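You operate a simulated robot arm through the tools that you are given. There is no shell and no other tool.

You run a simulated two-armed robot. Do the job below in one go: nothing can be reset, and whatever is moved stays where it is left.

TASK
Lock the test head, tighten the band screw and pump the pipe up to 15 mbar; shut the valve.
Fine: open the red valve to pump; leave the low pressure standing for the reading.

Only the result counts: the job must be done as asked and must still hold three seconds after the hand-in. Knocking over, shifting, dropping, spilling or breaking anything else fails it.

THE ROBOT
Two 7-joint arms with fingered hands on one trunk that stands fixed in place. Base frame: the origin is at the foot of the trunk, x ahead of it, y to its left, z up. Units: mm, rad, N and s.
The left shoulder is at [57, 158, 1270], the right one opposite. With the tool pointing down near the work surface each hand reaches from about 100 to 820 mm from the base axis, measured 20 degrees to its own side. Payload 4 kg a hand.
The TCP of each hand is the grasp point between the finger pads, 30 mm short of the fingertips. In the tool frame z runs along the fingers and y along their closing line. The gripper opens to 104 mm; its body begins 35 mm behind the TCP. The gripper is a hand of 4 fingers: y runs from the thumb to the fingers, the wrist lies at [-15, -104, -178] in the tool frame, and closing takes about 1.5 s.
Orientation is that of the tool frame in the base frame, as [roll, pitch, yaw] about the fixed x, y, z axes, in that order (R = Rz(yaw) Ry(pitch) Rx(roll)). With the fingers straight down and the wrist toward the robot, the tool's x, y and z point along [0, 1, 0], [1, 0, 0] and [0, 0, -1] of the base frame.

THE INTERFACE
- The arms move only by the tool arm_command. It takes "left_commands", "right_commands" or both (then of equal length, played together; a hand with none holds still); each is one flat list of numbers, 6 for each row, row after row: the shift along the base's x, y, z in mm, then the turn, a rotation vector about the base's x, y, z in rad. In form: [x, y, z, ax, ay, az, x, y, z, ax, ay, az, ...]. A call has 1 to 20 rows; each row shifts and turns the commanded pose from where the row before left it. "left_grip" and "right_grip" are, for a hand that has rows, the closure, from 0 (fully open) to 1 (shut), set as the call begins (left out, the last holds). Rows are played at 5 a second. More than 50 mm and 0.15 rad between two rows, or a gripper value outside its range, and nothing of the call is played. A pose out of reach is approached as far as the arm can. The call stops where the force on the tool passes 80 N (or 10 N more than at its start, if that is more) or the arm is blocked; 0.2 s more then pass. Each finger travels about 45 mm/s and halts on what it meets, pressing with about 33 N; the grip force reading is that of the motor and also rises with nothing between the fingers. The clock runs only during rows and for 0.2 s after the last one: add rows that do not move to give the fingers time. The reply holds the time, the measured pose of the TCP, the force on the tool along the base axes, the opening and the grip force, in the units named above and with some noise, with the torque about the TCP (base axes, N m) and any sound that the robot's microphone picked up, and new pictures: "views" is both (left out), scene, wrist or none (wrist: the cameras of the hands that moved).
- Cameras (640 x 400 px; columns grow to the right, rows downward): "scene" is now at [136.5, -33, 1472.8]; the picture's right is [-0.35, -0.94, 0.00], its down [-0.27, 0.10, -0.96] and it looks along [0.90, -0.33, -0.29] (base axes); focal length 214 px, centre (320, 200). "left" rides on the left gripper at [-61, -92, -130] in its tool frame; the picture's right is [-0.81, -0.28, 0.52], its down [0.53, -0.71, 0.45] and it looks along [0.24, 0.64, 0.72] (tool axes); focal length 275 px, centre (320, 200). "right" rides on the right gripper at [61, -92, -130] in its tool frame; the picture's right is [-0.81, 0.27, -0.52], its down [-0.53, -0.71, 0.46] and it looks along [-0.24, 0.65, 0.72] (tool axes); focal length 275 px, centre (320, 200). There is no depth. A picture from a camera that has moved, and an enlarged one, comes with that camera's place and axes in the base frame and with its lens.
- raise_lower(by): moves the trunk up (or, below 0, down) by that many mm; the arms and the scene camera ride with it, the base frame stays. It gives what a move gives, with no picture.
- finger_targets(index, middle, ring, thumb_bend, thumb_turn, hand): sets how far each is bent, from 0 (flat) to 1 (curled in); at 0.3 the hand is open as for a grip, at 0.7 the pads meet at the TCP. One left out holds its place. A second passes; each finger stops where it meets its share of the squeeze, and holds until it gets a number again. A gripper value or a shape takes the hand back. It gives what a move gives, with no picture; readings hold the bend of each and the force on the fingers (four entries, about 0 where the hand has none), thumb and palm. thumb_turn goes from beside the hand (0) to across from the fingers (1), as for a grip.
- grasp_type(shape, hand): the hand has 4 fingers and takes this shape, open, in about a second: jaw (thumb against the fingers, like two jaws); tri (thumb and two fingers); tip (a fingertip pinch); poke (one finger out to press); point (the index stretched); flat (the hand flat); cup (the hand cupped); fist (a fist). The gripper value then closes the fingers along that shape, each until it touches; the sizes above hold for jaw. It gives what a move gives, with no picture.
- head_to(pan, tilt): turns the head with the scene camera to pan (to the left, within 1.396 rad either way) and tilt (down, from -0.506 to 1.204), counted from straight ahead of the robot. It gives what a move gives, and a new picture of the scene camera.
- inspect(camera, box): a new picture of the part [left, top, right, bottom] of that camera's present view, enlarged. No time passes.
- hand_in(): hands the job in; it is judged then, once.

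Places have to be worked out from the pictures, the camera data and where the tool is seen. Open the grippers and draw the arms clear of the work before you hand the job in, unless the task says otherwise.

The tools are called after "Call:" by a JSON object that holds its "op" and its "data". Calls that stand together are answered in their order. arm_command: Moves the arms, as the interface text tells. Its arguments: {"type":"object","properties":{"left_commands":{"type":"array"},"left_grip":{"type":"number"},"right_commands":{"type":"array"},"right_grip":{"type":"number"},"views":{"type":"string","enum":["both","scene","wrist","none"]}},"required":[]} The other tools are called the same way: raise_lower (by) moves the trunk up or down; grasp_type (shape, hand) gives the hand a shape; finger_targets (index, middle, ring, thumb_bend, thumb_turn, hand) moves the fingers one by one; head_to (pan, tilt) turns the head that bears the scene camera; inspect (camera, box) takes an enlarged picture of a part of a camera's view; hand_in () hands the job in.

At the start:

```text
time_s: 0.0
left_eef_pos: [452.3, 22.8, 1463.8]
left_ee_rot: [-3.139, 0.0, 1.57]
left_ft_force: [0.3, 0.4, -0.2]
left_wrist_torque: [-0.02, -0.02, -0.01]
left_width: 103.6
left_finger_force: 0.0
left_shape: jaw
left_bend: [0.3, 0.3, 0.3, 0.3, 0.98]
left_finger forces: [0.0, 0.1, 0.0, 0.1, 0.0, 0.1]
right_eef_pos: [360.3, -439.7, 1536.4]
right_ee_rot: [-3.14, 0.001, 1.572]
right_ft_force: [0.1, -0.4, 0.2]
right_wrist_torque: [-0.02, 0.0, 0.0]
right_width: 103.6
right_finger_force: 0.0
right_shape: jaw
right_bend: [0.3, 0.3, 0.3, 0.3, 0.98]
right_finger forces: [0.0, 0.1, 0.0, 0.1, 0.1, 0.0]
trunk travel left (down, up): [-475.0, 32.0]
head pan, tilt (commanded): [-0.354, 0.279]
```

scene: 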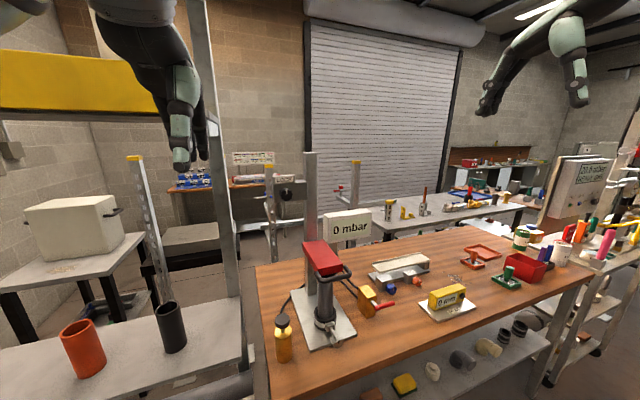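
right: 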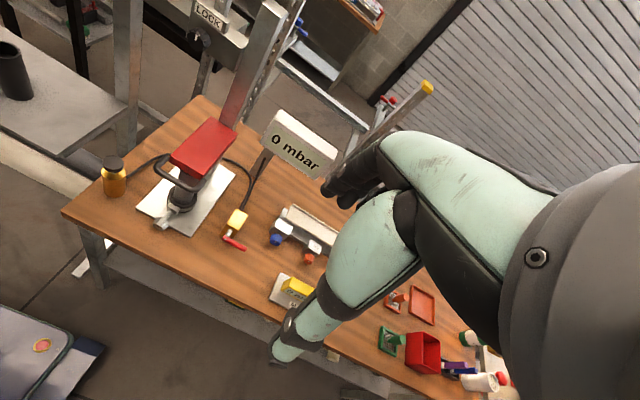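
left: 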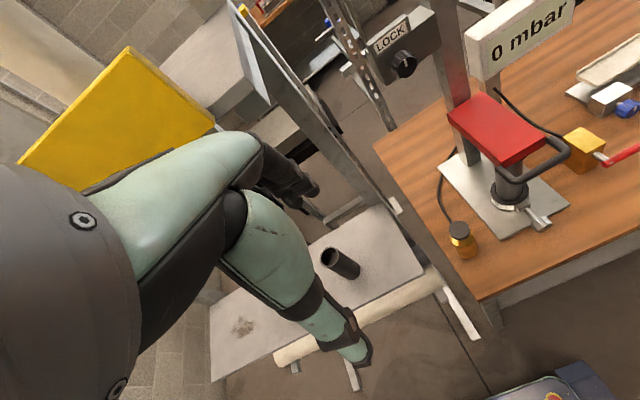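

I begin by looking closely at the bench: the red test head stands on a plate left of centre, with a gauge, a LOCK knob, and several small items. I enlarge the relevant parts.

Call:
{"op": "inspect", "data": {"camera": "scene", "box": [240, 150, 400, 370]}}

Call:
{"op": "inspect", "data": {"camera": "left", "box": [340, 0, 640, 290]}}

Call:
{"op": "inspect", "data": {"camera": "right", "box": [80, 0, 360, 320]}}

Call:
{"op": "inspect", "data": {"camera": "scene", "box": [340, 220, 560, 330]}}

```text
1.82 times, centred on (320, 260) of scene
camera zoom: at [136.5, -33.0, 1472.8], right [-0.35, -0.94, 0.0], down [-0.27, 0.1, -0.96], along [0.9, -0.33, -0.29], focal length 390 px, centre (320, 91)
```

zoom: 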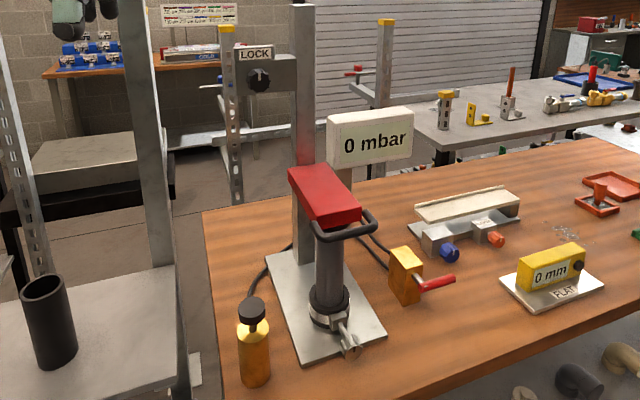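

```text
1.38 times, centred on (490, 145) of left
camera zoom: at [362.0, -37.7, 1593.6], right [-0.28, -0.81, -0.52], down [-0.71, 0.53, -0.45], along [0.64, 0.24, -0.72], focal length 380 px, centre (86, 276)
```

zoom: 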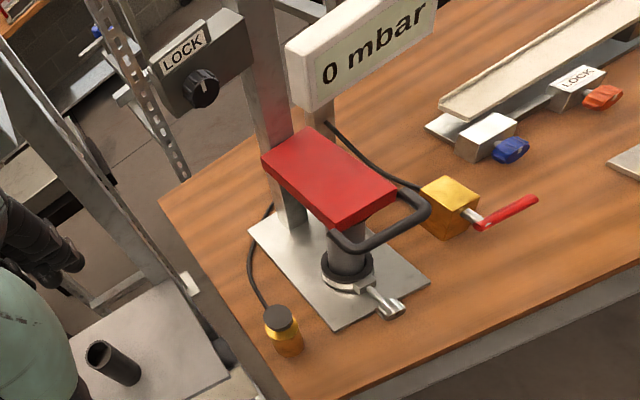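

```text
1.25 times, centred on (220, 160) of right
camera zoom: at [267.9, -380.2, 1666.3], right [0.28, -0.81, 0.52], down [-0.71, -0.53, -0.45], along [0.64, -0.24, -0.73], focal length 344 px, centre (445, 250)
```

zoom: 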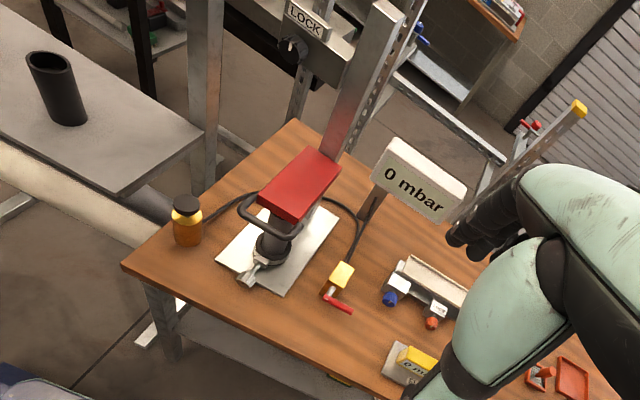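

```text
2.91 times, centred on (450, 275) of scene
camera zoom: at [136.5, -33.0, 1472.8], right [-0.35, -0.94, 0.0], down [-0.27, 0.1, -0.96], along [0.9, -0.33, -0.29], focal length 624 px, centre (-58, -18)
```

zoom: 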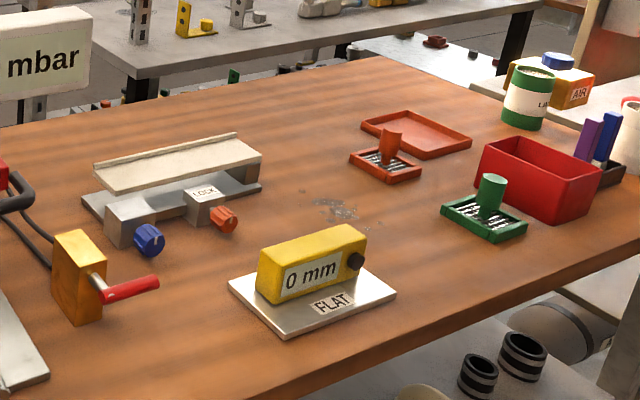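

The station seems to be at x≈600–720, y≈-150…-400 with the bench top at about z≈900. I turn the head to see the station better before lowering the trunk.

Call:
{"op": "head_to", "data": {"pan": -0.35, "tilt": 0.75}}

Call:
{"op": "inspect", "data": {"camera": "scene", "box": [240, 60, 440, 260]}}

```text
time_s: 0.9
left_eef_pos: [434.6, 23.8, 1469.0]
left_ee_rot: [3.126, 0.0, 1.572]
left_ft_force: [-0.5, 0.3, -0.5]
left_wrist_torque: [0.0, -0.05, 0.0]
left_width: 103.9
left_finger_force: 0.1
left_shape: jaw
left_bend: [0.3, 0.3, 0.3, 0.3, 0.98]
left_finger forces: [0.1, 0.1, 0.1, 0.0, 0.0, 0.0]
right_eef_pos: [339.0, -440.9, 1539.2]
right_ee_rot: [3.13, 0.001, 1.572]
right_ft_force: [0.8, 0.0, 0.6]
right_wrist_torque: [0.03, -0.02, 0.01]
right_width: 104.0
right_finger_force: 0.0
right_shape: jaw
right_bend: [0.3, 0.3, 0.3, 0.3, 0.98]
right_finger forces: [0.0, 0.0, 0.1, 0.0, 0.0, 0.1]
trunk travel left (down, up): [-475.0, 32.0]
head pan, tilt (commanded): [-0.351, 0.75]
camera scene: at [124.8, -29.3, 1430.7], right [-0.34, -0.94, 0.0], down [-0.65, 0.23, -0.72], along [0.68, -0.25, -0.69], focal length 214 px, centre (320, 200)
```

scene: 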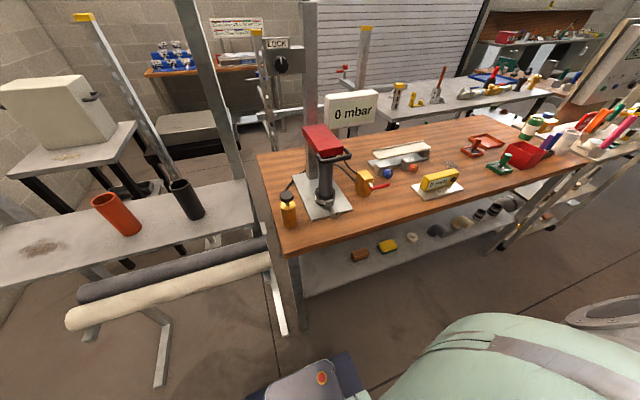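

```text
2.00 times, centred on (340, 160) of scene
camera zoom: at [124.8, -29.3, 1430.7], right [-0.34, -0.94, 0.0], down [-0.65, 0.23, -0.72], along [0.68, -0.25, -0.69], focal length 429 px, centre (280, 280)
```

zoom: 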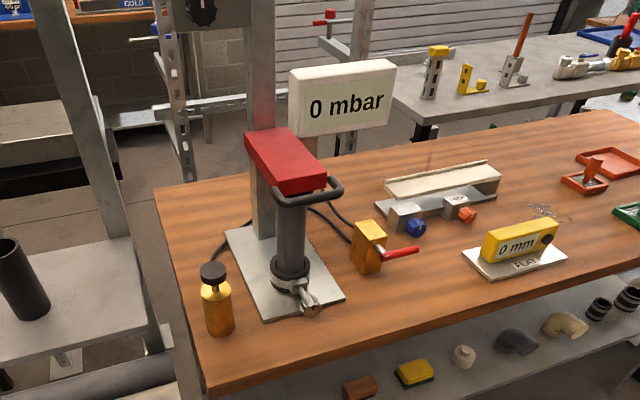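

Arms have settled slightly. I zoom in on the clamp, head, LOCK knob and bottle individually.

Call:
{"op": "inspect", "data": {"camera": "scene", "box": [295, 165, 375, 225]}}

Call:
{"op": "inspect", "data": {"camera": "scene", "box": [245, 30, 325, 90]}}

Call:
{"op": "inspect", "data": {"camera": "scene", "box": [270, 115, 380, 185]}}

Call:
{"op": "inspect", "data": {"camera": "left", "box": [440, 100, 580, 260]}}

Call:
{"op": "inspect", "data": {"camera": "left", "box": [350, 0, 480, 100]}}

```text
6.67 times, centred on (335, 195) of scene
camera zoom: at [124.8, -29.3, 1430.7], right [-0.34, -0.94, 0.0], down [-0.65, 0.23, -0.72], along [0.68, -0.25, -0.69], focal length 1430 px, centre (220, 233)
```

zoom: 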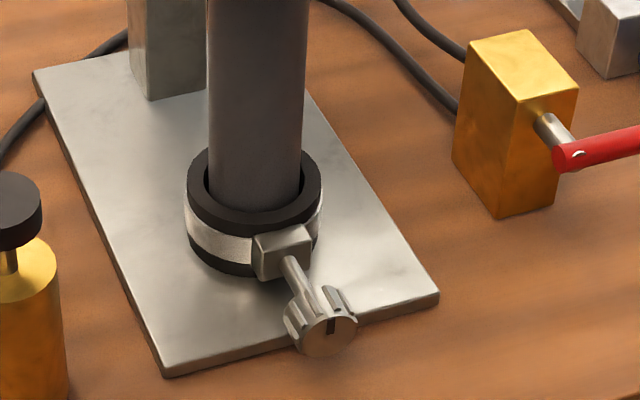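

```text
6.67 times, centred on (285, 60) of scene
camera zoom: at [124.8, -29.3, 1430.7], right [-0.34, -0.94, 0.0], down [-0.65, 0.23, -0.72], along [0.68, -0.25, -0.69], focal length 1430 px, centre (553, 1133)
```

zoom: 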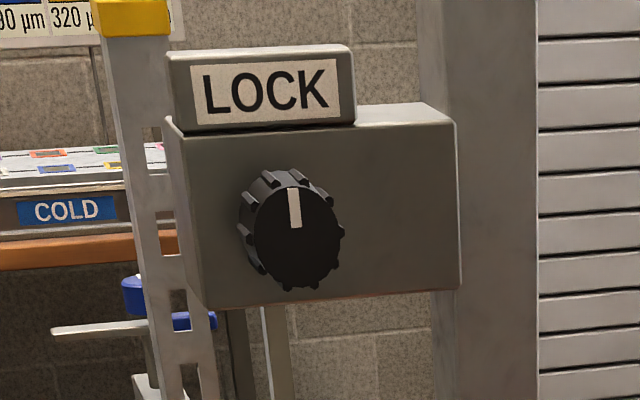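

```text
5.71 times, centred on (325, 150) of scene
camera zoom: at [124.8, -29.3, 1430.7], right [-0.34, -0.94, 0.0], down [-0.65, 0.23, -0.72], along [0.68, -0.25, -0.69], focal length 1226 px, centre (291, 486)
```

zoom: 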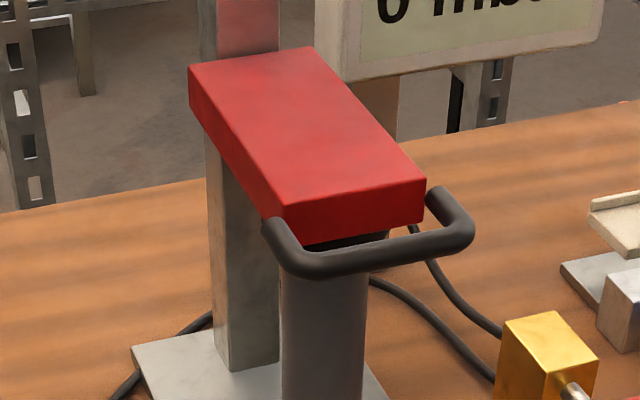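

```text
2.50 times, centred on (510, 180) of left
camera zoom: at [341.2, -37.7, 1598.3], right [-0.27, -0.81, -0.52], down [-0.71, 0.53, -0.46], along [0.65, 0.25, -0.72], focal length 688 px, centre (-155, 250)
```

zoom: 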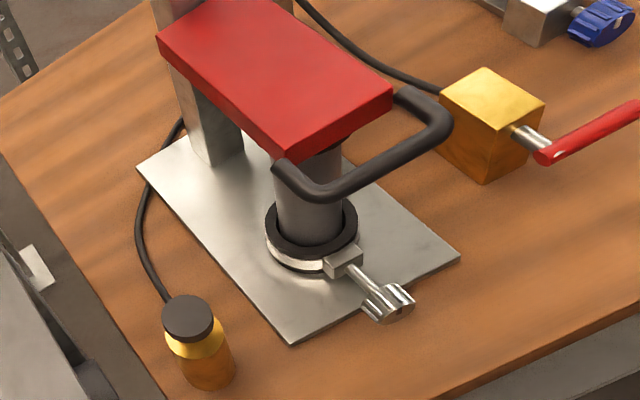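

```text
4.00 times, centred on (415, 50) of left
camera zoom: at [341.2, -37.7, 1598.3], right [-0.27, -0.81, -0.52], down [-0.71, 0.53, -0.46], along [0.65, 0.25, -0.72], focal length 1101 px, centre (-60, 800)
```

zoom: 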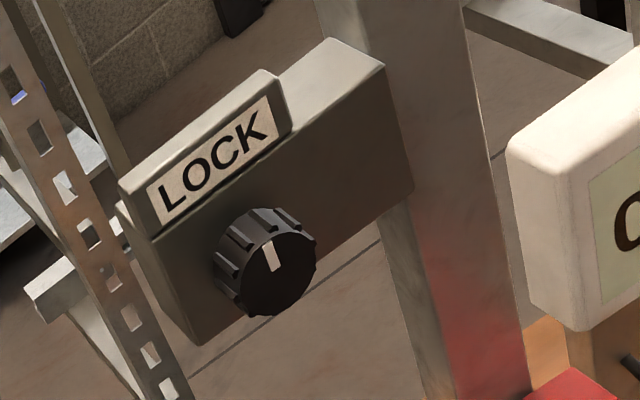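

The black handle of the red head is at about (590,-245,1090), well clear of both hands. I lower the trunk to get a closer and flatter view of the head/pipe gap and put the arms into better working height.

Call:
{"op": "raise_lower", "data": {"by": -230}}

Call:
{"op": "head_to", "data": {"pan": -0.35, "tilt": 0.35}}

Call:
{"op": "inspect", "data": {"camera": "scene", "box": [230, 100, 430, 300]}}

```text
time_s: 3.3
left_eef_pos: [435.0, 23.4, 1239.4]
left_ee_rot: [3.13, -0.002, 1.571]
left_ft_force: [0.1, 0.0, -0.1]
left_wrist_torque: [-0.02, 0.01, -0.02]
left_width: 103.7
left_finger_force: 0.0
left_shape: jaw
left_bend: [0.3, 0.3, 0.3, 0.3, 0.98]
left_finger forces: [0.0, 0.0, 0.0, 0.0, 0.0, 0.1]
right_eef_pos: [342.4, -441.2, 1309.9]
right_ee_rot: [3.128, 0.0, 1.571]
right_ft_force: [0.9, 0.4, 0.3]
right_wrist_torque: [0.0, 0.0, 0.02]
right_width: 103.6
right_finger_force: 0.0
right_shape: jaw
right_bend: [0.3, 0.3, 0.3, 0.3, 0.98]
right_finger forces: [0.0, 0.0, 0.1, 0.1, 0.0, 0.0]
trunk travel left (down, up): [-245.0, 262.0]
head pan, tilt (commanded): [-0.351, 0.75]
```

```text
time_s: 4.2
left_eef_pos: [435.2, 24.2, 1238.1]
left_ee_rot: [3.13, -0.001, 1.571]
left_ft_force: [-0.1, -0.3, 0.4]
left_wrist_torque: [-0.02, -0.04, 0.0]
left_width: 104.0
left_finger_force: 0.1
left_shape: jaw
left_bend: [0.3, 0.3, 0.3, 0.3, 0.98]
left_finger forces: [0.0, 0.0, 0.0, 0.0, 0.1, 0.0]
right_eef_pos: [341.5, -441.0, 1309.2]
right_ee_rot: [3.128, 0.001, 1.571]
right_ft_force: [0.8, -0.2, -0.9]
right_wrist_torque: [-0.01, 0.01, 0.01]
right_width: 103.7
right_finger_force: 0.1
right_shape: jaw
right_bend: [0.3, 0.3, 0.3, 0.3, 0.98]
right_finger forces: [0.0, 0.0, 0.0, 0.1, 0.0, 0.0]
trunk travel left (down, up): [-245.0, 262.0]
head pan, tilt (commanded): [-0.351, 0.351]
camera scene: at [133.2, -32.7, 1235.8], right [-0.34, -0.94, 0.0], down [-0.34, 0.12, -0.93], along [0.88, -0.32, -0.36], focal length 214 px, centre (320, 200)
```

scene: 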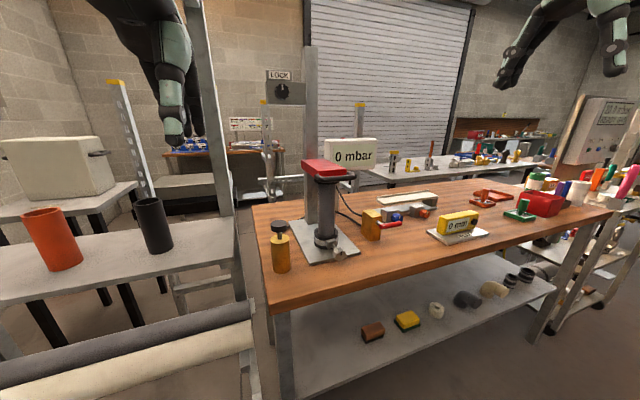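

```text
2.00 times, centred on (330, 200) of scene
camera zoom: at [133.2, -32.7, 1235.8], right [-0.34, -0.94, 0.0], down [-0.34, 0.12, -0.93], along [0.88, -0.32, -0.36], focal length 429 px, centre (300, 200)
```

zoom: 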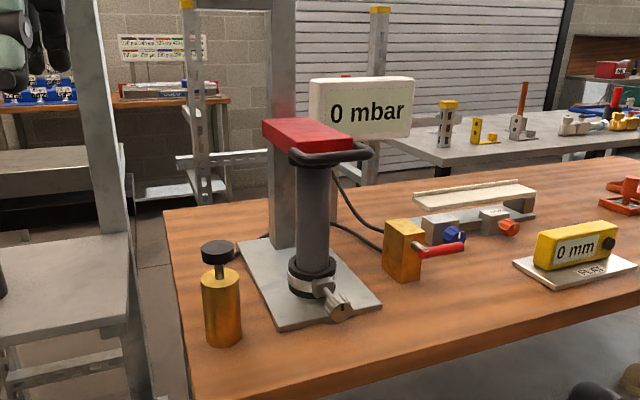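

The brass "bottle" is clearly a hand pump with a black plunger on a stem. I zoom in on the head/pipe junction, the pump, the valve and the band screw.

Call:
{"op": "inspect", "data": {"camera": "scene", "box": [295, 145, 365, 195]}}

Call:
{"op": "inspect", "data": {"camera": "scene", "box": [300, 220, 370, 270]}}

Call:
{"op": "inspect", "data": {"camera": "scene", "box": [350, 190, 420, 250]}}

Call:
{"op": "inspect", "data": {"camera": "scene", "box": [250, 210, 320, 280]}}

Call:
{"op": "inspect", "data": {"camera": "scene", "box": [250, 60, 330, 110]}}

Call:
{"op": "inspect", "data": {"camera": "right", "box": [0, 0, 640, 400]}}

Call:
{"op": "inspect", "data": {"camera": "left", "box": [0, 0, 640, 400]}}

```text
8.00 times, centred on (330, 170) of scene
camera zoom: at [133.2, -32.7, 1235.8], right [-0.34, -0.94, 0.0], down [-0.34, 0.12, -0.93], along [0.88, -0.32, -0.36], focal length 1716 px, centre (240, 440)
```

zoom: 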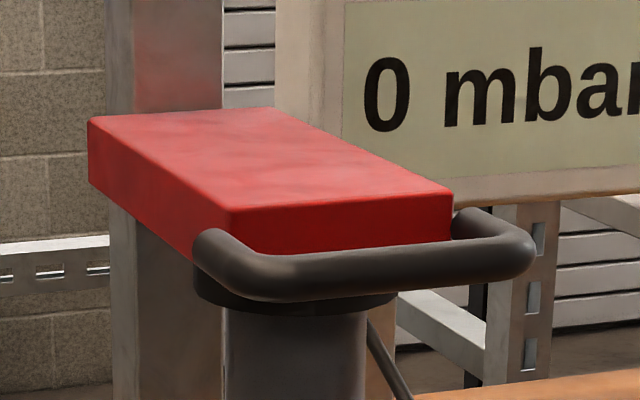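

```text
8.00 times, centred on (335, 245) of scene
camera zoom: at [133.2, -32.7, 1235.8], right [-0.34, -0.94, 0.0], down [-0.34, 0.12, -0.93], along [0.88, -0.32, -0.36], focal length 1716 px, centre (200, -160)
```

zoom: 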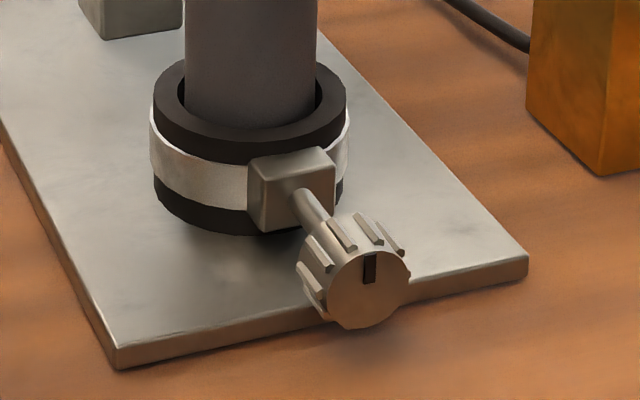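

```text
6.67 times, centred on (385, 220) of scene
camera zoom: at [133.2, -32.7, 1235.8], right [-0.34, -0.94, 0.0], down [-0.34, 0.12, -0.93], along [0.88, -0.32, -0.36], focal length 1430 px, centre (-113, 67)
```

zoom: 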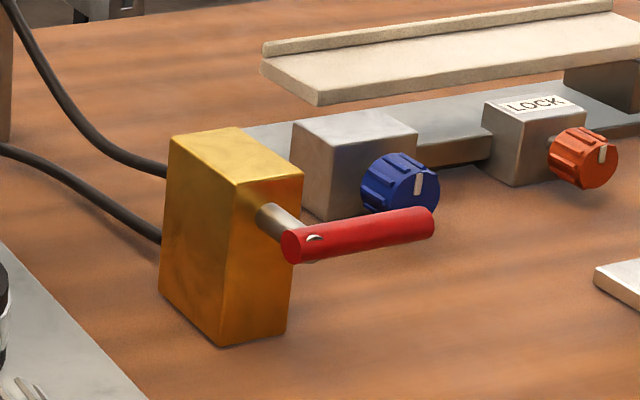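

```text
5.71 times, centred on (285, 245) of scene
camera zoom: at [133.2, -32.7, 1235.8], right [-0.34, -0.94, 0.0], down [-0.34, 0.12, -0.93], along [0.88, -0.32, -0.36], focal length 1226 px, centre (520, -57)
```

zoom: 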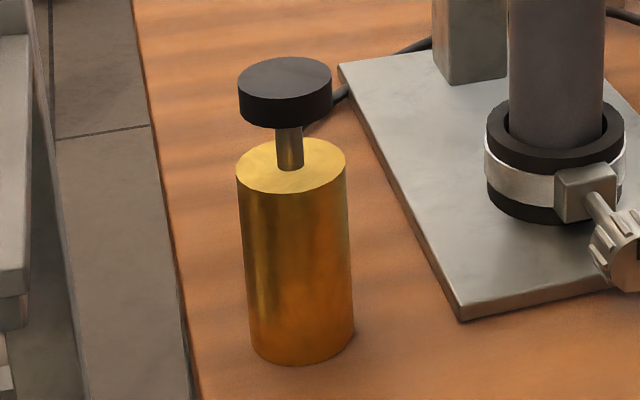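

```text
8.00 times, centred on (290, 85) of scene
camera zoom: at [133.2, -32.7, 1235.8], right [-0.34, -0.94, 0.0], down [-0.34, 0.12, -0.93], along [0.88, -0.32, -0.36], focal length 1716 px, centre (560, 1120)
```

zoom: 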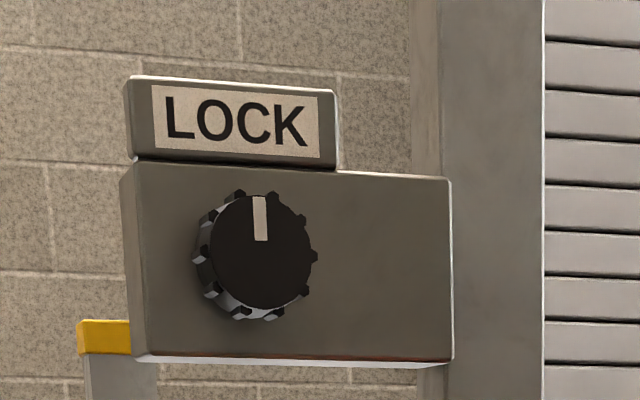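

```text
1.00 times, centred on (320, 200) of right (not enlarged: the box is as wide or as high as the picture)
camera zoom: at [247.8, -380.3, 1439.4], right [0.27, -0.81, 0.52], down [-0.71, -0.53, -0.46], along [0.65, -0.24, -0.72], focal length 275 px, centre (320, 200)
```

zoom: 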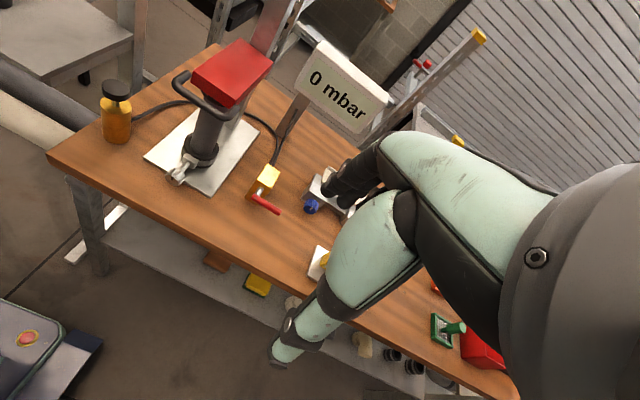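

```text
1.00 times, centred on (320, 200) of left (not enlarged: the box is as wide or as high as the picture)
camera zoom: at [342.8, -37.7, 1367.7], right [-0.27, -0.81, -0.52], down [-0.71, 0.53, -0.46], along [0.65, 0.24, -0.72], focal length 275 px, centre (320, 200)
```

zoom: 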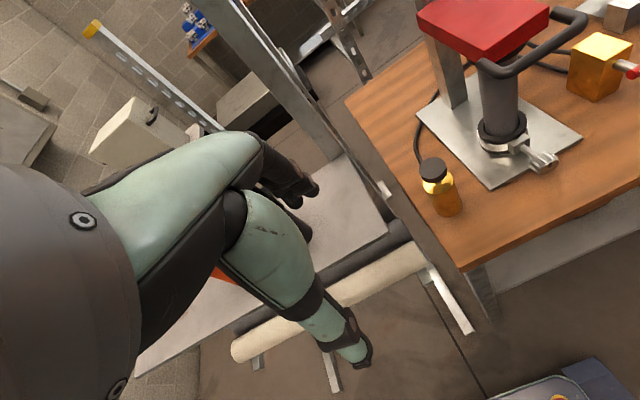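

The band screw has a fluted knob with a dark mark; the valve has a red lever; LOCK has a black fluted knob. I take zoomed wrist-camera pictures to triangulate places.

Call:
{"op": "inspect", "data": {"camera": "right", "box": [60, 30, 300, 230]}}

Call:
{"op": "inspect", "data": {"camera": "left", "box": [400, 0, 640, 230]}}

Call:
{"op": "inspect", "data": {"camera": "scene", "box": [260, 140, 420, 290]}}

```text
2.00 times, centred on (180, 130) of right
camera zoom: at [247.8, -380.3, 1439.4], right [0.27, -0.81, 0.52], down [-0.71, -0.53, -0.46], along [0.65, -0.24, -0.72], focal length 551 px, centre (600, 340)
```

zoom: 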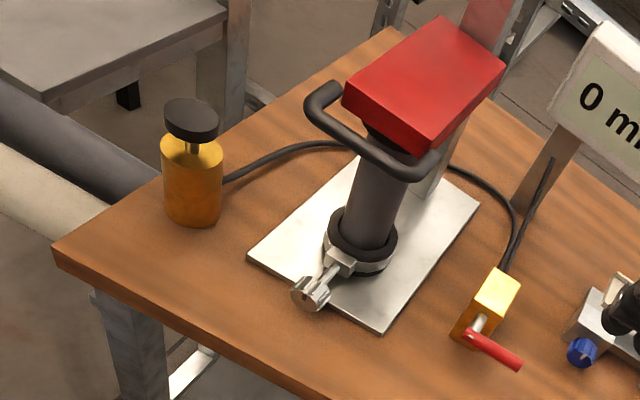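

```text
1.74 times, centred on (520, 115) of left
camera zoom: at [342.8, -37.7, 1367.7], right [-0.27, -0.81, -0.52], down [-0.71, 0.53, -0.46], along [0.65, 0.24, -0.72], focal length 479 px, centre (-28, 348)
```

zoom: 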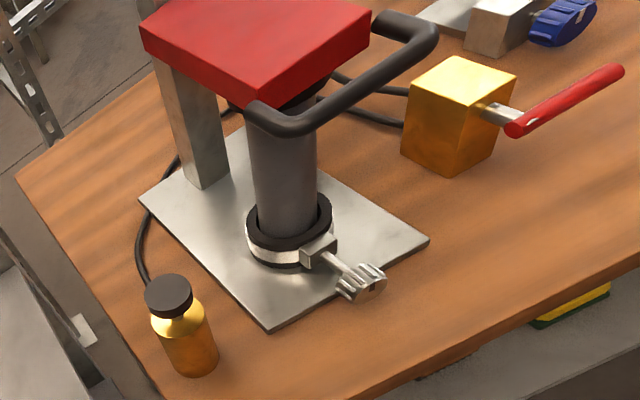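

```text
2.67 times, centred on (340, 215) of scene
camera zoom: at [133.2, -32.7, 1235.8], right [-0.34, -0.94, 0.0], down [-0.34, 0.12, -0.93], along [0.88, -0.32, -0.36], focal length 572 px, centre (267, 160)
```

zoom: 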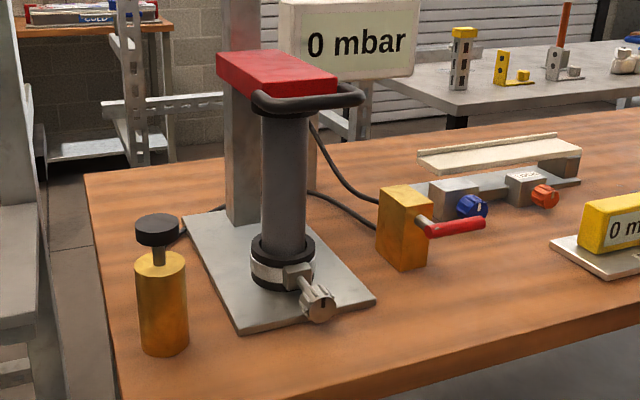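

Triangulation: bench top z≈853, station aligned with base axes on y≈-252: band knob ≈(565,-252,893), pipe ≈(670,-250), handle bar ≈(602,-250,1091), pump cap top ≈(609,-101,990), valve hub ≈(612,-408,921) with lever end ≈(601,-468,937), LOCK knob ≈(765,-158,1298). I bring the right hand lower and tilt it so its camera looks level at the head/pipe joint.

Call:
{"op": "arm_command", "data": {"right_commands": [8, -6, -40, 0, -0.13, 0, 8, -6, -40, 0, -0.13, 0, 8, -6, -40, 0, -0.13, 0, 8, -6, -40, 0, -0.13, 0, 8, -6, -40, 0, -0.13, 0, 8, -6, -40, 0, -0.13, 0, 0, 0, 0, 0, 0, 0], "views": "both"}}

```text
time_s: 5.8
left_eef_pos: [435.2, 23.8, 1238.6]
left_ee_rot: [3.129, -0.002, 1.57]
left_ft_force: [-0.3, 0.0, 0.5]
left_wrist_torque: [0.01, 0.0, -0.03]
left_width: 103.7
left_finger_force: 0.0
left_shape: jaw
left_bend: [0.3, 0.3, 0.3, 0.3, 0.98]
left_finger forces: [0.0, 0.1, 0.0, 0.0, 0.0, 0.0]
right_eef_pos: [388.7, -478.6, 1069.3]
right_ee_rot: [2.35, 0.002, 1.569]
right_ft_force: [-0.5, -0.7, 0.0]
right_wrist_torque: [0.02, 0.02, 0.01]
right_width: 103.9
right_finger_force: 0.0
right_shape: jaw
right_bend: [0.3, 0.3, 0.3, 0.3, 0.98]
right_finger forces: [0.1, 0.0, 0.0, 0.1, 0.0, 0.0]
trunk travel left (down, up): [-245.0, 262.0]
head pan, tilt (commanded): [-0.351, 0.351]
camera scene: at [133.5, -32.6, 1235.9], right [-0.34, -0.94, 0.0], down [-0.34, 0.12, -0.93], along [0.88, -0.32, -0.36], focal length 214 px, centre (320, 200)
camera right: at [231.4, -417.2, 1096.1], right [-0.18, -0.81, 0.56], down [-0.18, -0.53, -0.83], along [0.97, -0.25, -0.05], focal length 275 px, centre (320, 200)
```

scene: 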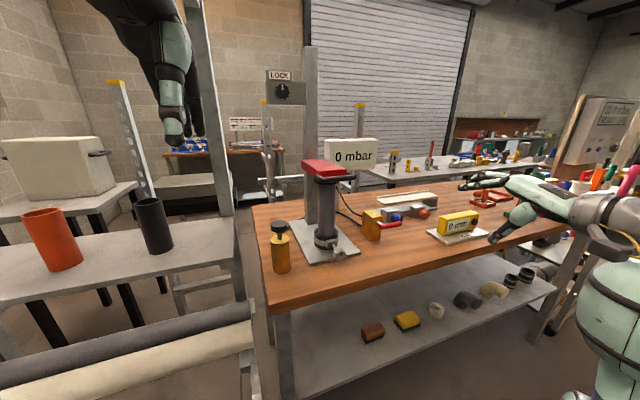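
right: 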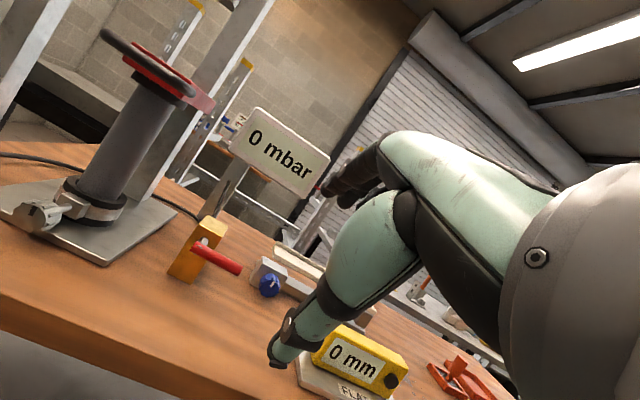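

Good view: the head, disc and pipe are visible from the side. I zoom in on the joint and on the base.

Call:
{"op": "inspect", "data": {"camera": "right", "box": [80, 10, 240, 120]}}

Call:
{"op": "inspect", "data": {"camera": "right", "box": [0, 140, 160, 260]}}

Call:
{"op": "inspect", "data": {"camera": "right", "box": [150, 190, 310, 310]}}

```text
3.64 times, centred on (160, 65) of right
camera zoom: at [231.4, -417.2, 1096.1], right [-0.18, -0.81, 0.56], down [-0.18, -0.53, -0.83], along [0.97, -0.25, -0.05], focal length 1001 px, centre (902, 691)
```

zoom: 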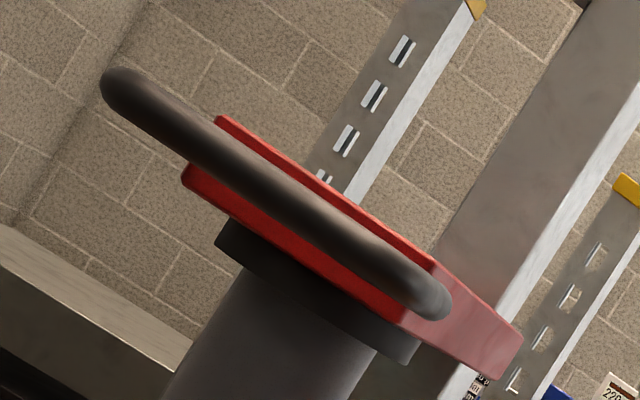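

```text
3.33 times, centred on (80, 200) of right
camera zoom: at [231.4, -417.2, 1096.1], right [-0.18, -0.81, 0.56], down [-0.18, -0.53, -0.83], along [0.97, -0.25, -0.05], focal length 918 px, centre (1120, 200)
```

zoom: 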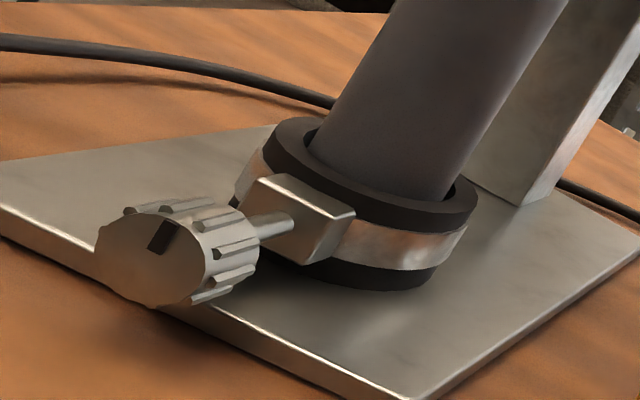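

```text
3.33 times, centred on (230, 250) of right
camera zoom: at [231.4, -417.2, 1096.1], right [-0.18, -0.81, 0.56], down [-0.18, -0.53, -0.83], along [0.97, -0.25, -0.05], focal length 918 px, centre (620, 33)
```

zoom: 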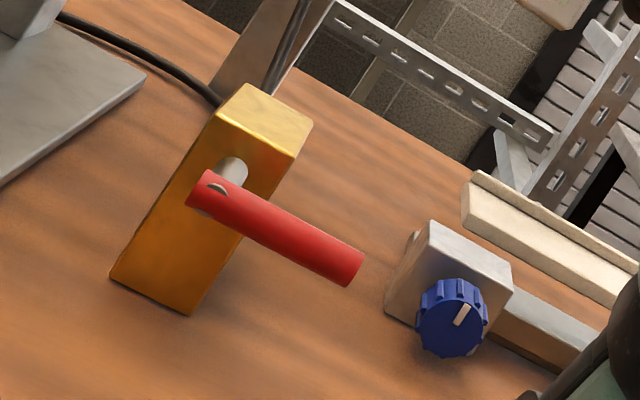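

The disc under the red head sits right on the pipe, so the head looks already down. I look at the right hand's own shape to know where its fingers and thumb are.

Call:
{"op": "inspect", "data": {"camera": "scene", "box": [440, 150, 640, 290]}}

Call:
{"op": "inspect", "data": {"camera": "right", "box": [260, 110, 480, 380]}}

```text
2.86 times, centred on (540, 220) of scene
camera zoom: at [133.5, -32.6, 1235.9], right [-0.34, -0.94, 0.0], down [-0.34, 0.12, -0.93], along [0.88, -0.32, -0.36], focal length 613 px, centre (-309, 143)
```

zoom: 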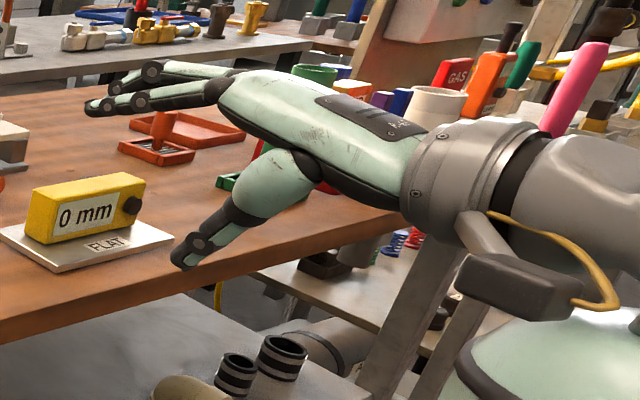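

```text
1.48 times, centred on (370, 245) of right
camera zoom: at [231.4, -417.2, 1096.1], right [-0.18, -0.81, 0.56], down [-0.18, -0.53, -0.83], along [0.97, -0.25, -0.05], focal length 408 px, centre (246, 133)
```

zoom: 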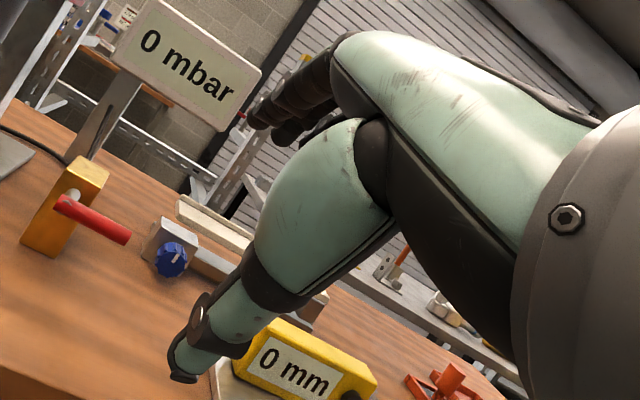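

The hand is human-like with three fingers opposite a thumb; the TCP should project near (331,244) in the right wrist picture. I raise the trunk so the right arm can reach the LOCK knob level.

Call:
{"op": "raise_lower", "data": {"by": 150}}

Call:
{"op": "arm_command", "data": {"right_commands": [0, 20, 20, 0, -0.13, 0, 0, 40, 20, 0, -0.13, 0, 0, 50, 20, 0, -0.13, 0, 0, 50, 10, 0, -0.13, 0, 0, 50, 10, 0, -0.13, 0, 0, 50, 0, 0, -0.135, 0, 20, 30, 0, -0.14, 0, 0, 30, 20, 0, -0.14, 0, 0, 30, 10, 0, -0.14, 0, 0, 30, 0, 0, -0.14, 0, 0, 30, 0, 0, -0.14, 0, 0, 0, 0, 0, 0, 0, 0], "views": "both"}}

```text
time_s: 7.5
left_eef_pos: [435.5, 23.9, 1387.6]
left_ee_rot: [3.13, -0.002, 1.571]
left_ft_force: [0.4, -0.3, 0.0]
left_wrist_torque: [-0.01, 0.03, 0.0]
left_width: 103.8
left_finger_force: 0.1
left_shape: jaw
left_bend: [0.3, 0.3, 0.3, 0.3, 0.98]
left_finger forces: [0.1, 0.0, 0.1, 0.1, 0.0, 0.1]
right_eef_pos: [390.3, -477.7, 1219.5]
right_ee_rot: [2.35, -0.001, 1.571]
right_ft_force: [0.2, -0.8, -0.3]
right_wrist_torque: [-0.01, 0.01, 0.04]
right_width: 103.8
right_finger_force: 0.1
right_shape: jaw
right_bend: [0.3, 0.3, 0.3, 0.3, 0.98]
right_finger forces: [0.1, 0.0, 0.1, 0.1, 0.0, 0.0]
trunk travel left (down, up): [-395.0, 112.0]
head pan, tilt (commanded): [-0.351, 0.351]
```

```text
refused: row 3 steps farther than a row can; nothing moved
```

The step limit was exceeded (50 mm norm); I redo the move with smaller steps, ending in front of the LOCK knob with the tool forward and pre-rolled counter-clockwise.

Call:
{"op": "arm_command", "data": {"right_commands": [0, 25, 10, 0, -0.13, 0, 0, 35, 10, 0, -0.13, 0, 0, 35, 10, 0, -0.13, 0, 10, 35, 10, 0, -0.13, 0, 10, 35, 10, 0, -0.13, 0, 10, 35, 10, 0, -0.135, 0, 20, 30, 10, -0.14, 0, 0, 20, 30, 9, -0.14, 0, 0, 20, 30, 0, -0.14, 0, 0, 20, 30, 0, -0.14, 0, 0, 20, 0, 0, -0.14, 0, 0, 0, 0, 0, 0, 0, 0], "views": "both"}}

```text
time_s: 10.2
left_eef_pos: [435.8, 23.7, 1388.2]
left_ee_rot: [3.129, -0.002, 1.571]
left_ft_force: [0.3, -0.5, -0.5]
left_wrist_torque: [-0.01, -0.03, -0.02]
left_width: 104.0
left_finger_force: 0.0
left_shape: jaw
left_bend: [0.3, 0.3, 0.3, 0.3, 0.98]
left_finger forces: [0.0, 0.0, 0.0, 0.0, 0.1, 0.0]
right_eef_pos: [560.3, -205.0, 1305.2]
right_ee_rot: [1.565, 0.701, 1.571]
right_ft_force: [0.8, -0.3, 0.6]
right_wrist_torque: [0.0, -0.02, 0.04]
right_width: 104.0
right_finger_force: 0.0
right_shape: jaw
right_bend: [0.3, 0.3, 0.3, 0.3, 0.98]
right_finger forces: [0.0, 0.0, 0.0, 0.0, 0.1, 0.1]
right hand out of reach, approached as far as the arm can: row 2, 3, 4, 5
trunk travel left (down, up): [-395.0, 112.0]
head pan, tilt (commanded): [-0.351, 0.351]
camera scene: at [135.2, -32.2, 1385.1], right [-0.34, -0.94, 0.0], down [-0.34, 0.12, -0.93], along [0.88, -0.32, -0.36], focal length 214 px, centre (320, 200)
camera right: at [430.8, -219.2, 1196.1], right [-0.52, -0.44, 0.73], down [0.46, -0.87, -0.2], along [0.72, 0.23, 0.65], focal length 275 px, centre (320, 200)
```

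scene: 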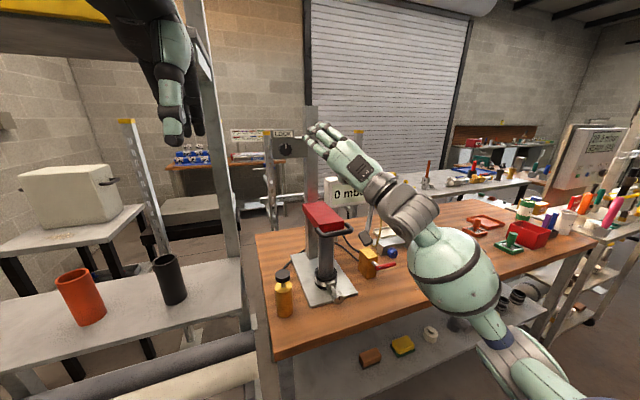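
right: 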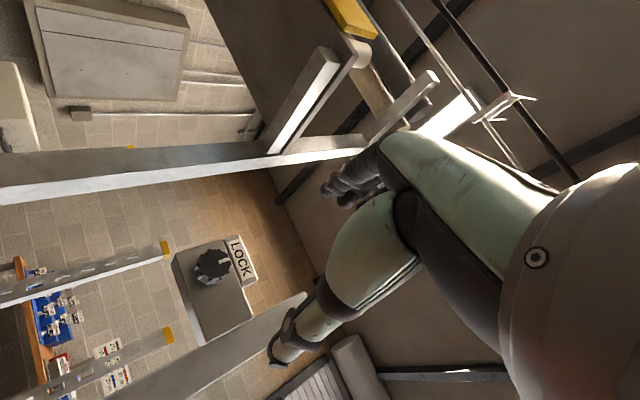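

The hand now points forward, rolled counter-clockwise; it's at (560,-205,1305). I zoom both cameras on the LOCK knob to refine its location.

Call:
{"op": "inspect", "data": {"camera": "right", "box": [160, 210, 290, 360]}}

Call:
{"op": "inspect", "data": {"camera": "scene", "box": [255, 100, 385, 180]}}

```text
2.67 times, centred on (225, 285) of right
camera zoom: at [430.8, -219.2, 1196.1], right [-0.52, -0.44, 0.73], down [0.46, -0.87, -0.2], along [0.72, 0.23, 0.65], focal length 734 px, centre (573, -27)
```

zoom: 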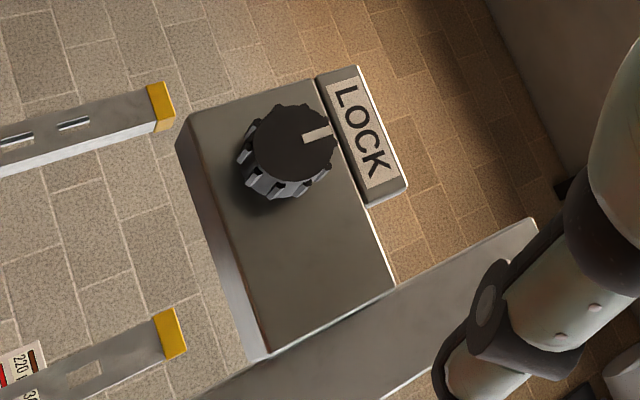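

```text
4.92 times, centred on (320, 140) of scene
camera zoom: at [135.2, -32.2, 1385.1], right [-0.34, -0.94, 0.0], down [-0.34, 0.12, -0.93], along [0.88, -0.32, -0.36], focal length 1056 px, centre (320, 495)
```

zoom: 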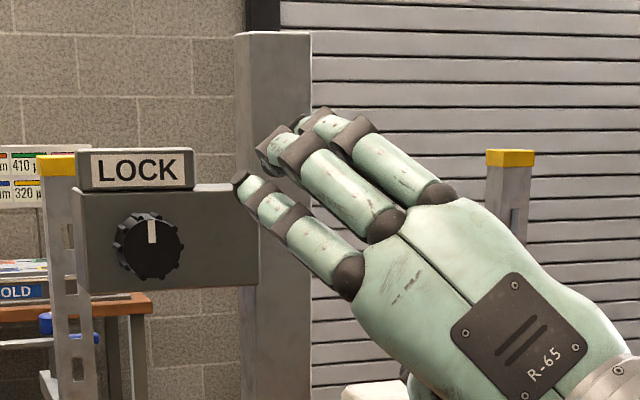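

LOCK knob face centre refined to ≈(761,-157,1298), about 36 mm across, with the LOCK plate just above it. To keep the fingers clear of that plate I test rolling the hand further counter-clockwise in free space while moving in front of the knob.

Call:
{"op": "arm_command", "data": {"right_commands": [15, 12, -2, -0.14, 0, 0, 15, 12, -2, -0.14, 0, 0, 15, 12, -2, -0.14, 0, 0, 15, 12, -1, -0.14, 0, 0, 15, 0, 0, -0.14, 0, 0, 15, 0, 0, -0.14, 0, 0, 15, 0, 0, -0.14, 0, 0, 15, 0, 0, -0.14, 0, 0, 10, 0, 0, -0.14, 0, 0, 0, 0, 0, -0.14, 0, 0, 0, 0, 0, -0.14, 0, 0, 0, 0, 0, 0, 0, 0], "views": "both"}}

```text
time_s: 12.8
left_eef_pos: [434.9, 24.2, 1387.1]
left_ee_rot: [3.129, -0.003, 1.571]
left_ft_force: [0.5, -0.3, -0.8]
left_wrist_torque: [0.02, 0.0, 0.0]
left_width: 103.9
left_finger_force: 0.1
left_shape: jaw
left_bend: [0.3, 0.3, 0.3, 0.3, 0.98]
left_finger forces: [0.0, 0.1, 0.0, 0.0, 0.0, 0.0]
right_eef_pos: [690.9, -157.9, 1297.8]
right_ee_rot: [-1.58, 0.9, -1.573]
right_ft_force: [0.3, -0.1, -0.2]
right_wrist_torque: [-0.01, 0.04, 0.02]
right_width: 103.7
right_finger_force: 0.0
right_shape: jaw
right_bend: [0.3, 0.3, 0.3, 0.3, 0.98]
right_finger forces: [0.0, 0.0, 0.0, 0.0, 0.1, 0.0]
trunk travel left (down, up): [-395.0, 112.0]
head pan, tilt (commanded): [-0.351, 0.351]
camera scene: at [135.8, -32.9, 1385.0], right [-0.34, -0.94, 0.0], down [-0.34, 0.12, -0.93], along [0.88, -0.32, -0.36], focal length 214 px, centre (320, 200)
camera right: at [561.5, -269.1, 1308.3], right [-0.52, 0.72, 0.47], down [0.46, -0.23, 0.86], along [0.72, 0.66, -0.21], focal length 275 px, centre (320, 200)
```

scene: 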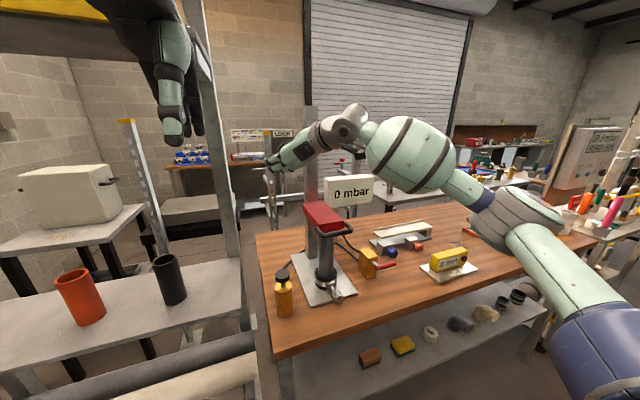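
right: 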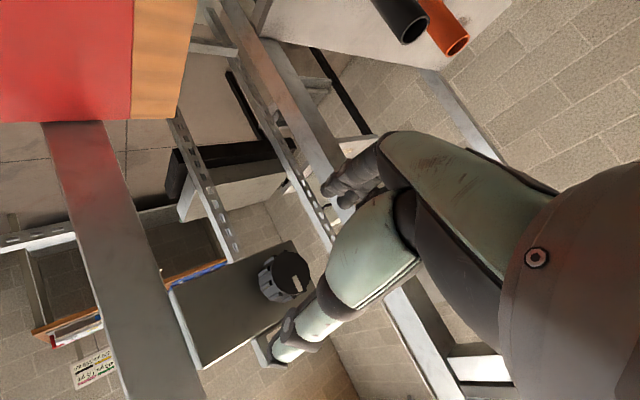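

The rolled pose is reachable, with the TCP right in front of the knob at (691,-158,1298). I zoom in to measure the knob depth and plate protrusion.

Call:
{"op": "inspect", "data": {"camera": "right", "box": [160, 220, 340, 380]}}

Call:
{"op": "inspect", "data": {"camera": "scene", "box": [250, 100, 350, 180]}}

Call:
{"op": "inspect", "data": {"camera": "left", "box": [320, 0, 640, 200]}}

```text
2.50 times, centred on (250, 300) of right
camera zoom: at [561.5, -269.1, 1308.3], right [-0.52, 0.72, 0.47], down [0.46, -0.23, 0.86], along [0.72, 0.66, -0.21], focal length 688 px, centre (495, -50)
```

zoom: 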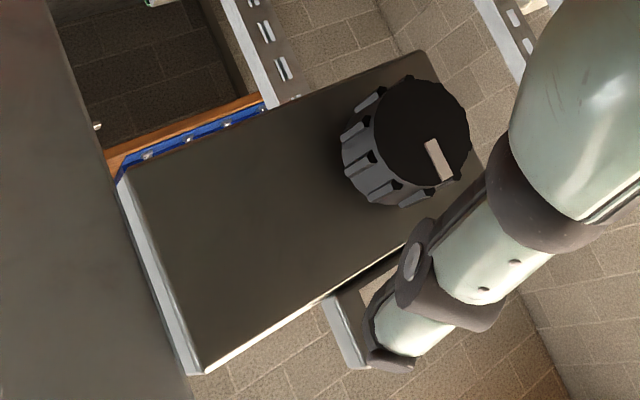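

```text
5.00 times, centred on (300, 140) of scene
camera zoom: at [135.8, -32.9, 1385.0], right [-0.34, -0.94, 0.0], down [-0.34, 0.12, -0.93], along [0.88, -0.32, -0.36], focal length 1072 px, centre (420, 500)
```

zoom: 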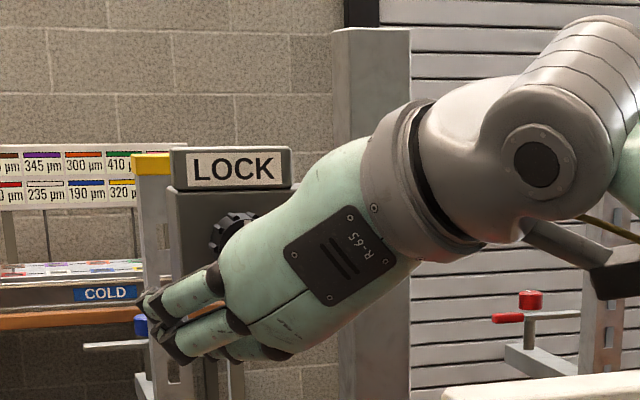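

```text
2.00 times, centred on (480, 100) of left
camera zoom: at [343.1, -37.9, 1516.9], right [-0.27, -0.81, -0.52], down [-0.71, 0.53, -0.46], along [0.65, 0.25, -0.72], focal length 551 px, centre (0, 400)
```

zoom: 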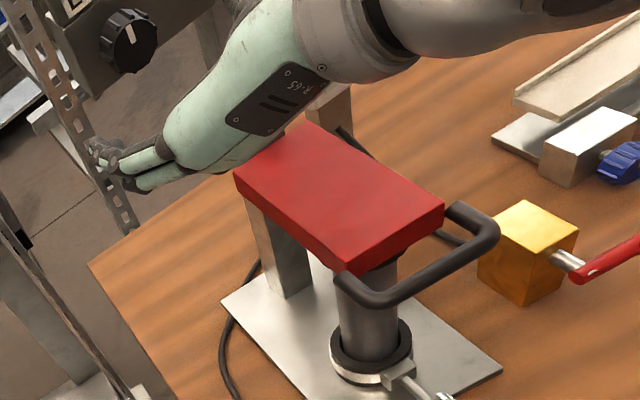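

The plate is flush with the box front at x≈783 and the knob protrudes about 22 mm, so tips at x≈779 will clear. I advance 57 mm with the hand open around the knob.

Call:
{"op": "arm_command", "data": {"right_commands": [15, 0, 0, 0, 0, 0, 15, 0, 0, 0, 0, 0, 14, 0.5, 0, 0, 0, 0, 12, 0.5, 0, 0, 0, 0, 0, 0, 0, 0, 0, 0], "views": "both"}}

Call:
{"op": "inspect", "data": {"camera": "right", "box": [220, 120, 440, 380]}}

Call:
{"op": "inspect", "data": {"camera": "left", "box": [320, 0, 480, 120]}}

```text
time_s: 13.9
left_eef_pos: [434.9, 22.6, 1386.8]
left_ee_rot: [3.129, -0.002, 1.572]
left_ft_force: [-0.1, -0.3, 0.1]
left_wrist_torque: [-0.04, -0.02, 0.02]
left_width: 103.9
left_finger_force: 0.1
left_shape: jaw
left_bend: [0.3, 0.3, 0.3, 0.3, 0.98]
left_finger forces: [0.0, 0.0, 0.1, 0.1, 0.0, 0.0]
right_eef_pos: [747.3, -157.6, 1298.8]
right_ee_rot: [-1.578, 0.902, -1.571]
right_ft_force: [0.8, 0.2, 0.5]
right_wrist_torque: [0.01, 0.01, 0.0]
right_width: 104.0
right_finger_force: 0.1
right_shape: jaw
right_bend: [0.3, 0.3, 0.3, 0.3, 0.98]
right_finger forces: [0.1, 0.0, 0.0, 0.1, 0.1, 0.0]
trunk travel left (down, up): [-395.0, 112.0]
head pan, tilt (commanded): [-0.351, 0.351]
camera scene: at [135.6, -32.9, 1385.1], right [-0.34, -0.94, 0.0], down [-0.34, 0.12, -0.93], along [0.88, -0.32, -0.36], focal length 214 px, centre (320, 200)
camera right: at [617.3, -268.0, 1308.2], right [-0.52, 0.72, 0.47], down [0.46, -0.23, 0.86], along [0.72, 0.66, -0.21], focal length 275 px, centre (320, 200)
```

scene: 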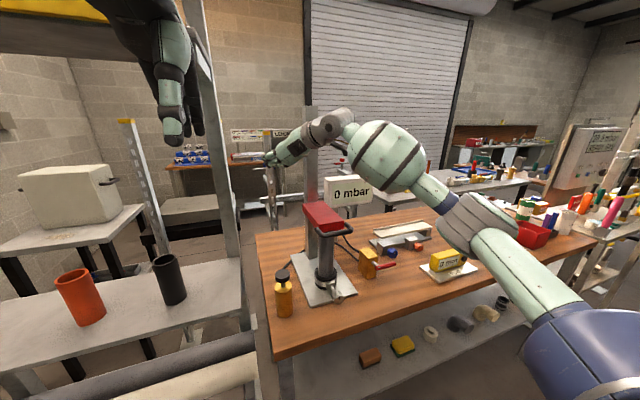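
right: 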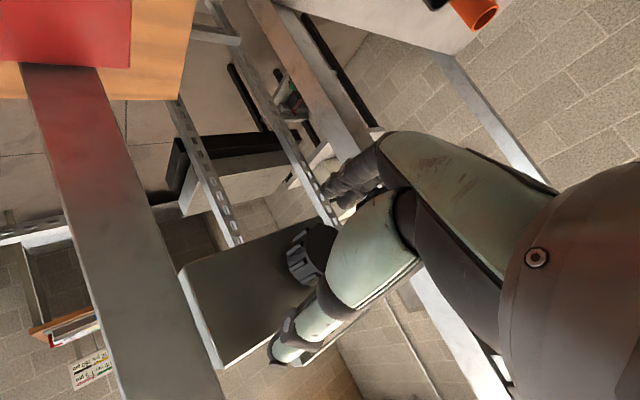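

```text
1.54 times, centred on (330, 250) of right
camera zoom: at [617.3, -268.0, 1308.2], right [-0.52, 0.72, 0.47], down [0.46, -0.23, 0.86], along [0.72, 0.66, -0.21], focal length 424 px, centre (305, 123)
```

zoom: 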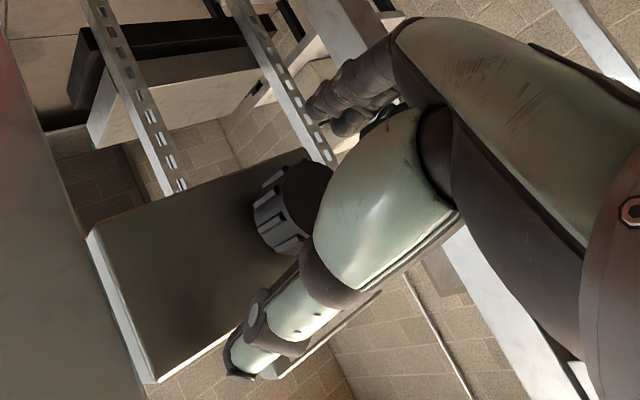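

```text
3.33 times, centred on (400, 60) of left
camera zoom: at [342.8, -37.9, 1517.0], right [-0.27, -0.81, -0.52], down [-0.71, 0.53, -0.46], along [0.65, 0.25, -0.72], focal length 918 px, centre (53, 667)
```

zoom: 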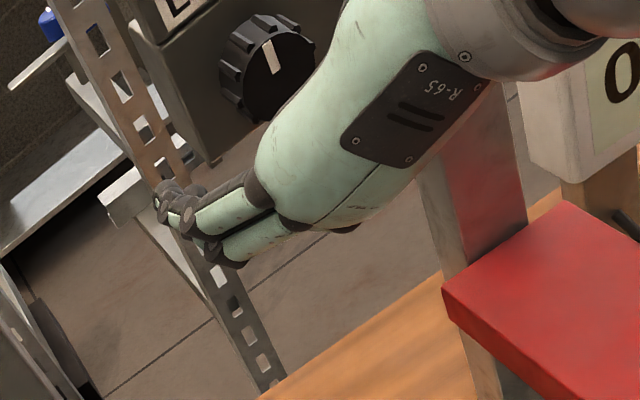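

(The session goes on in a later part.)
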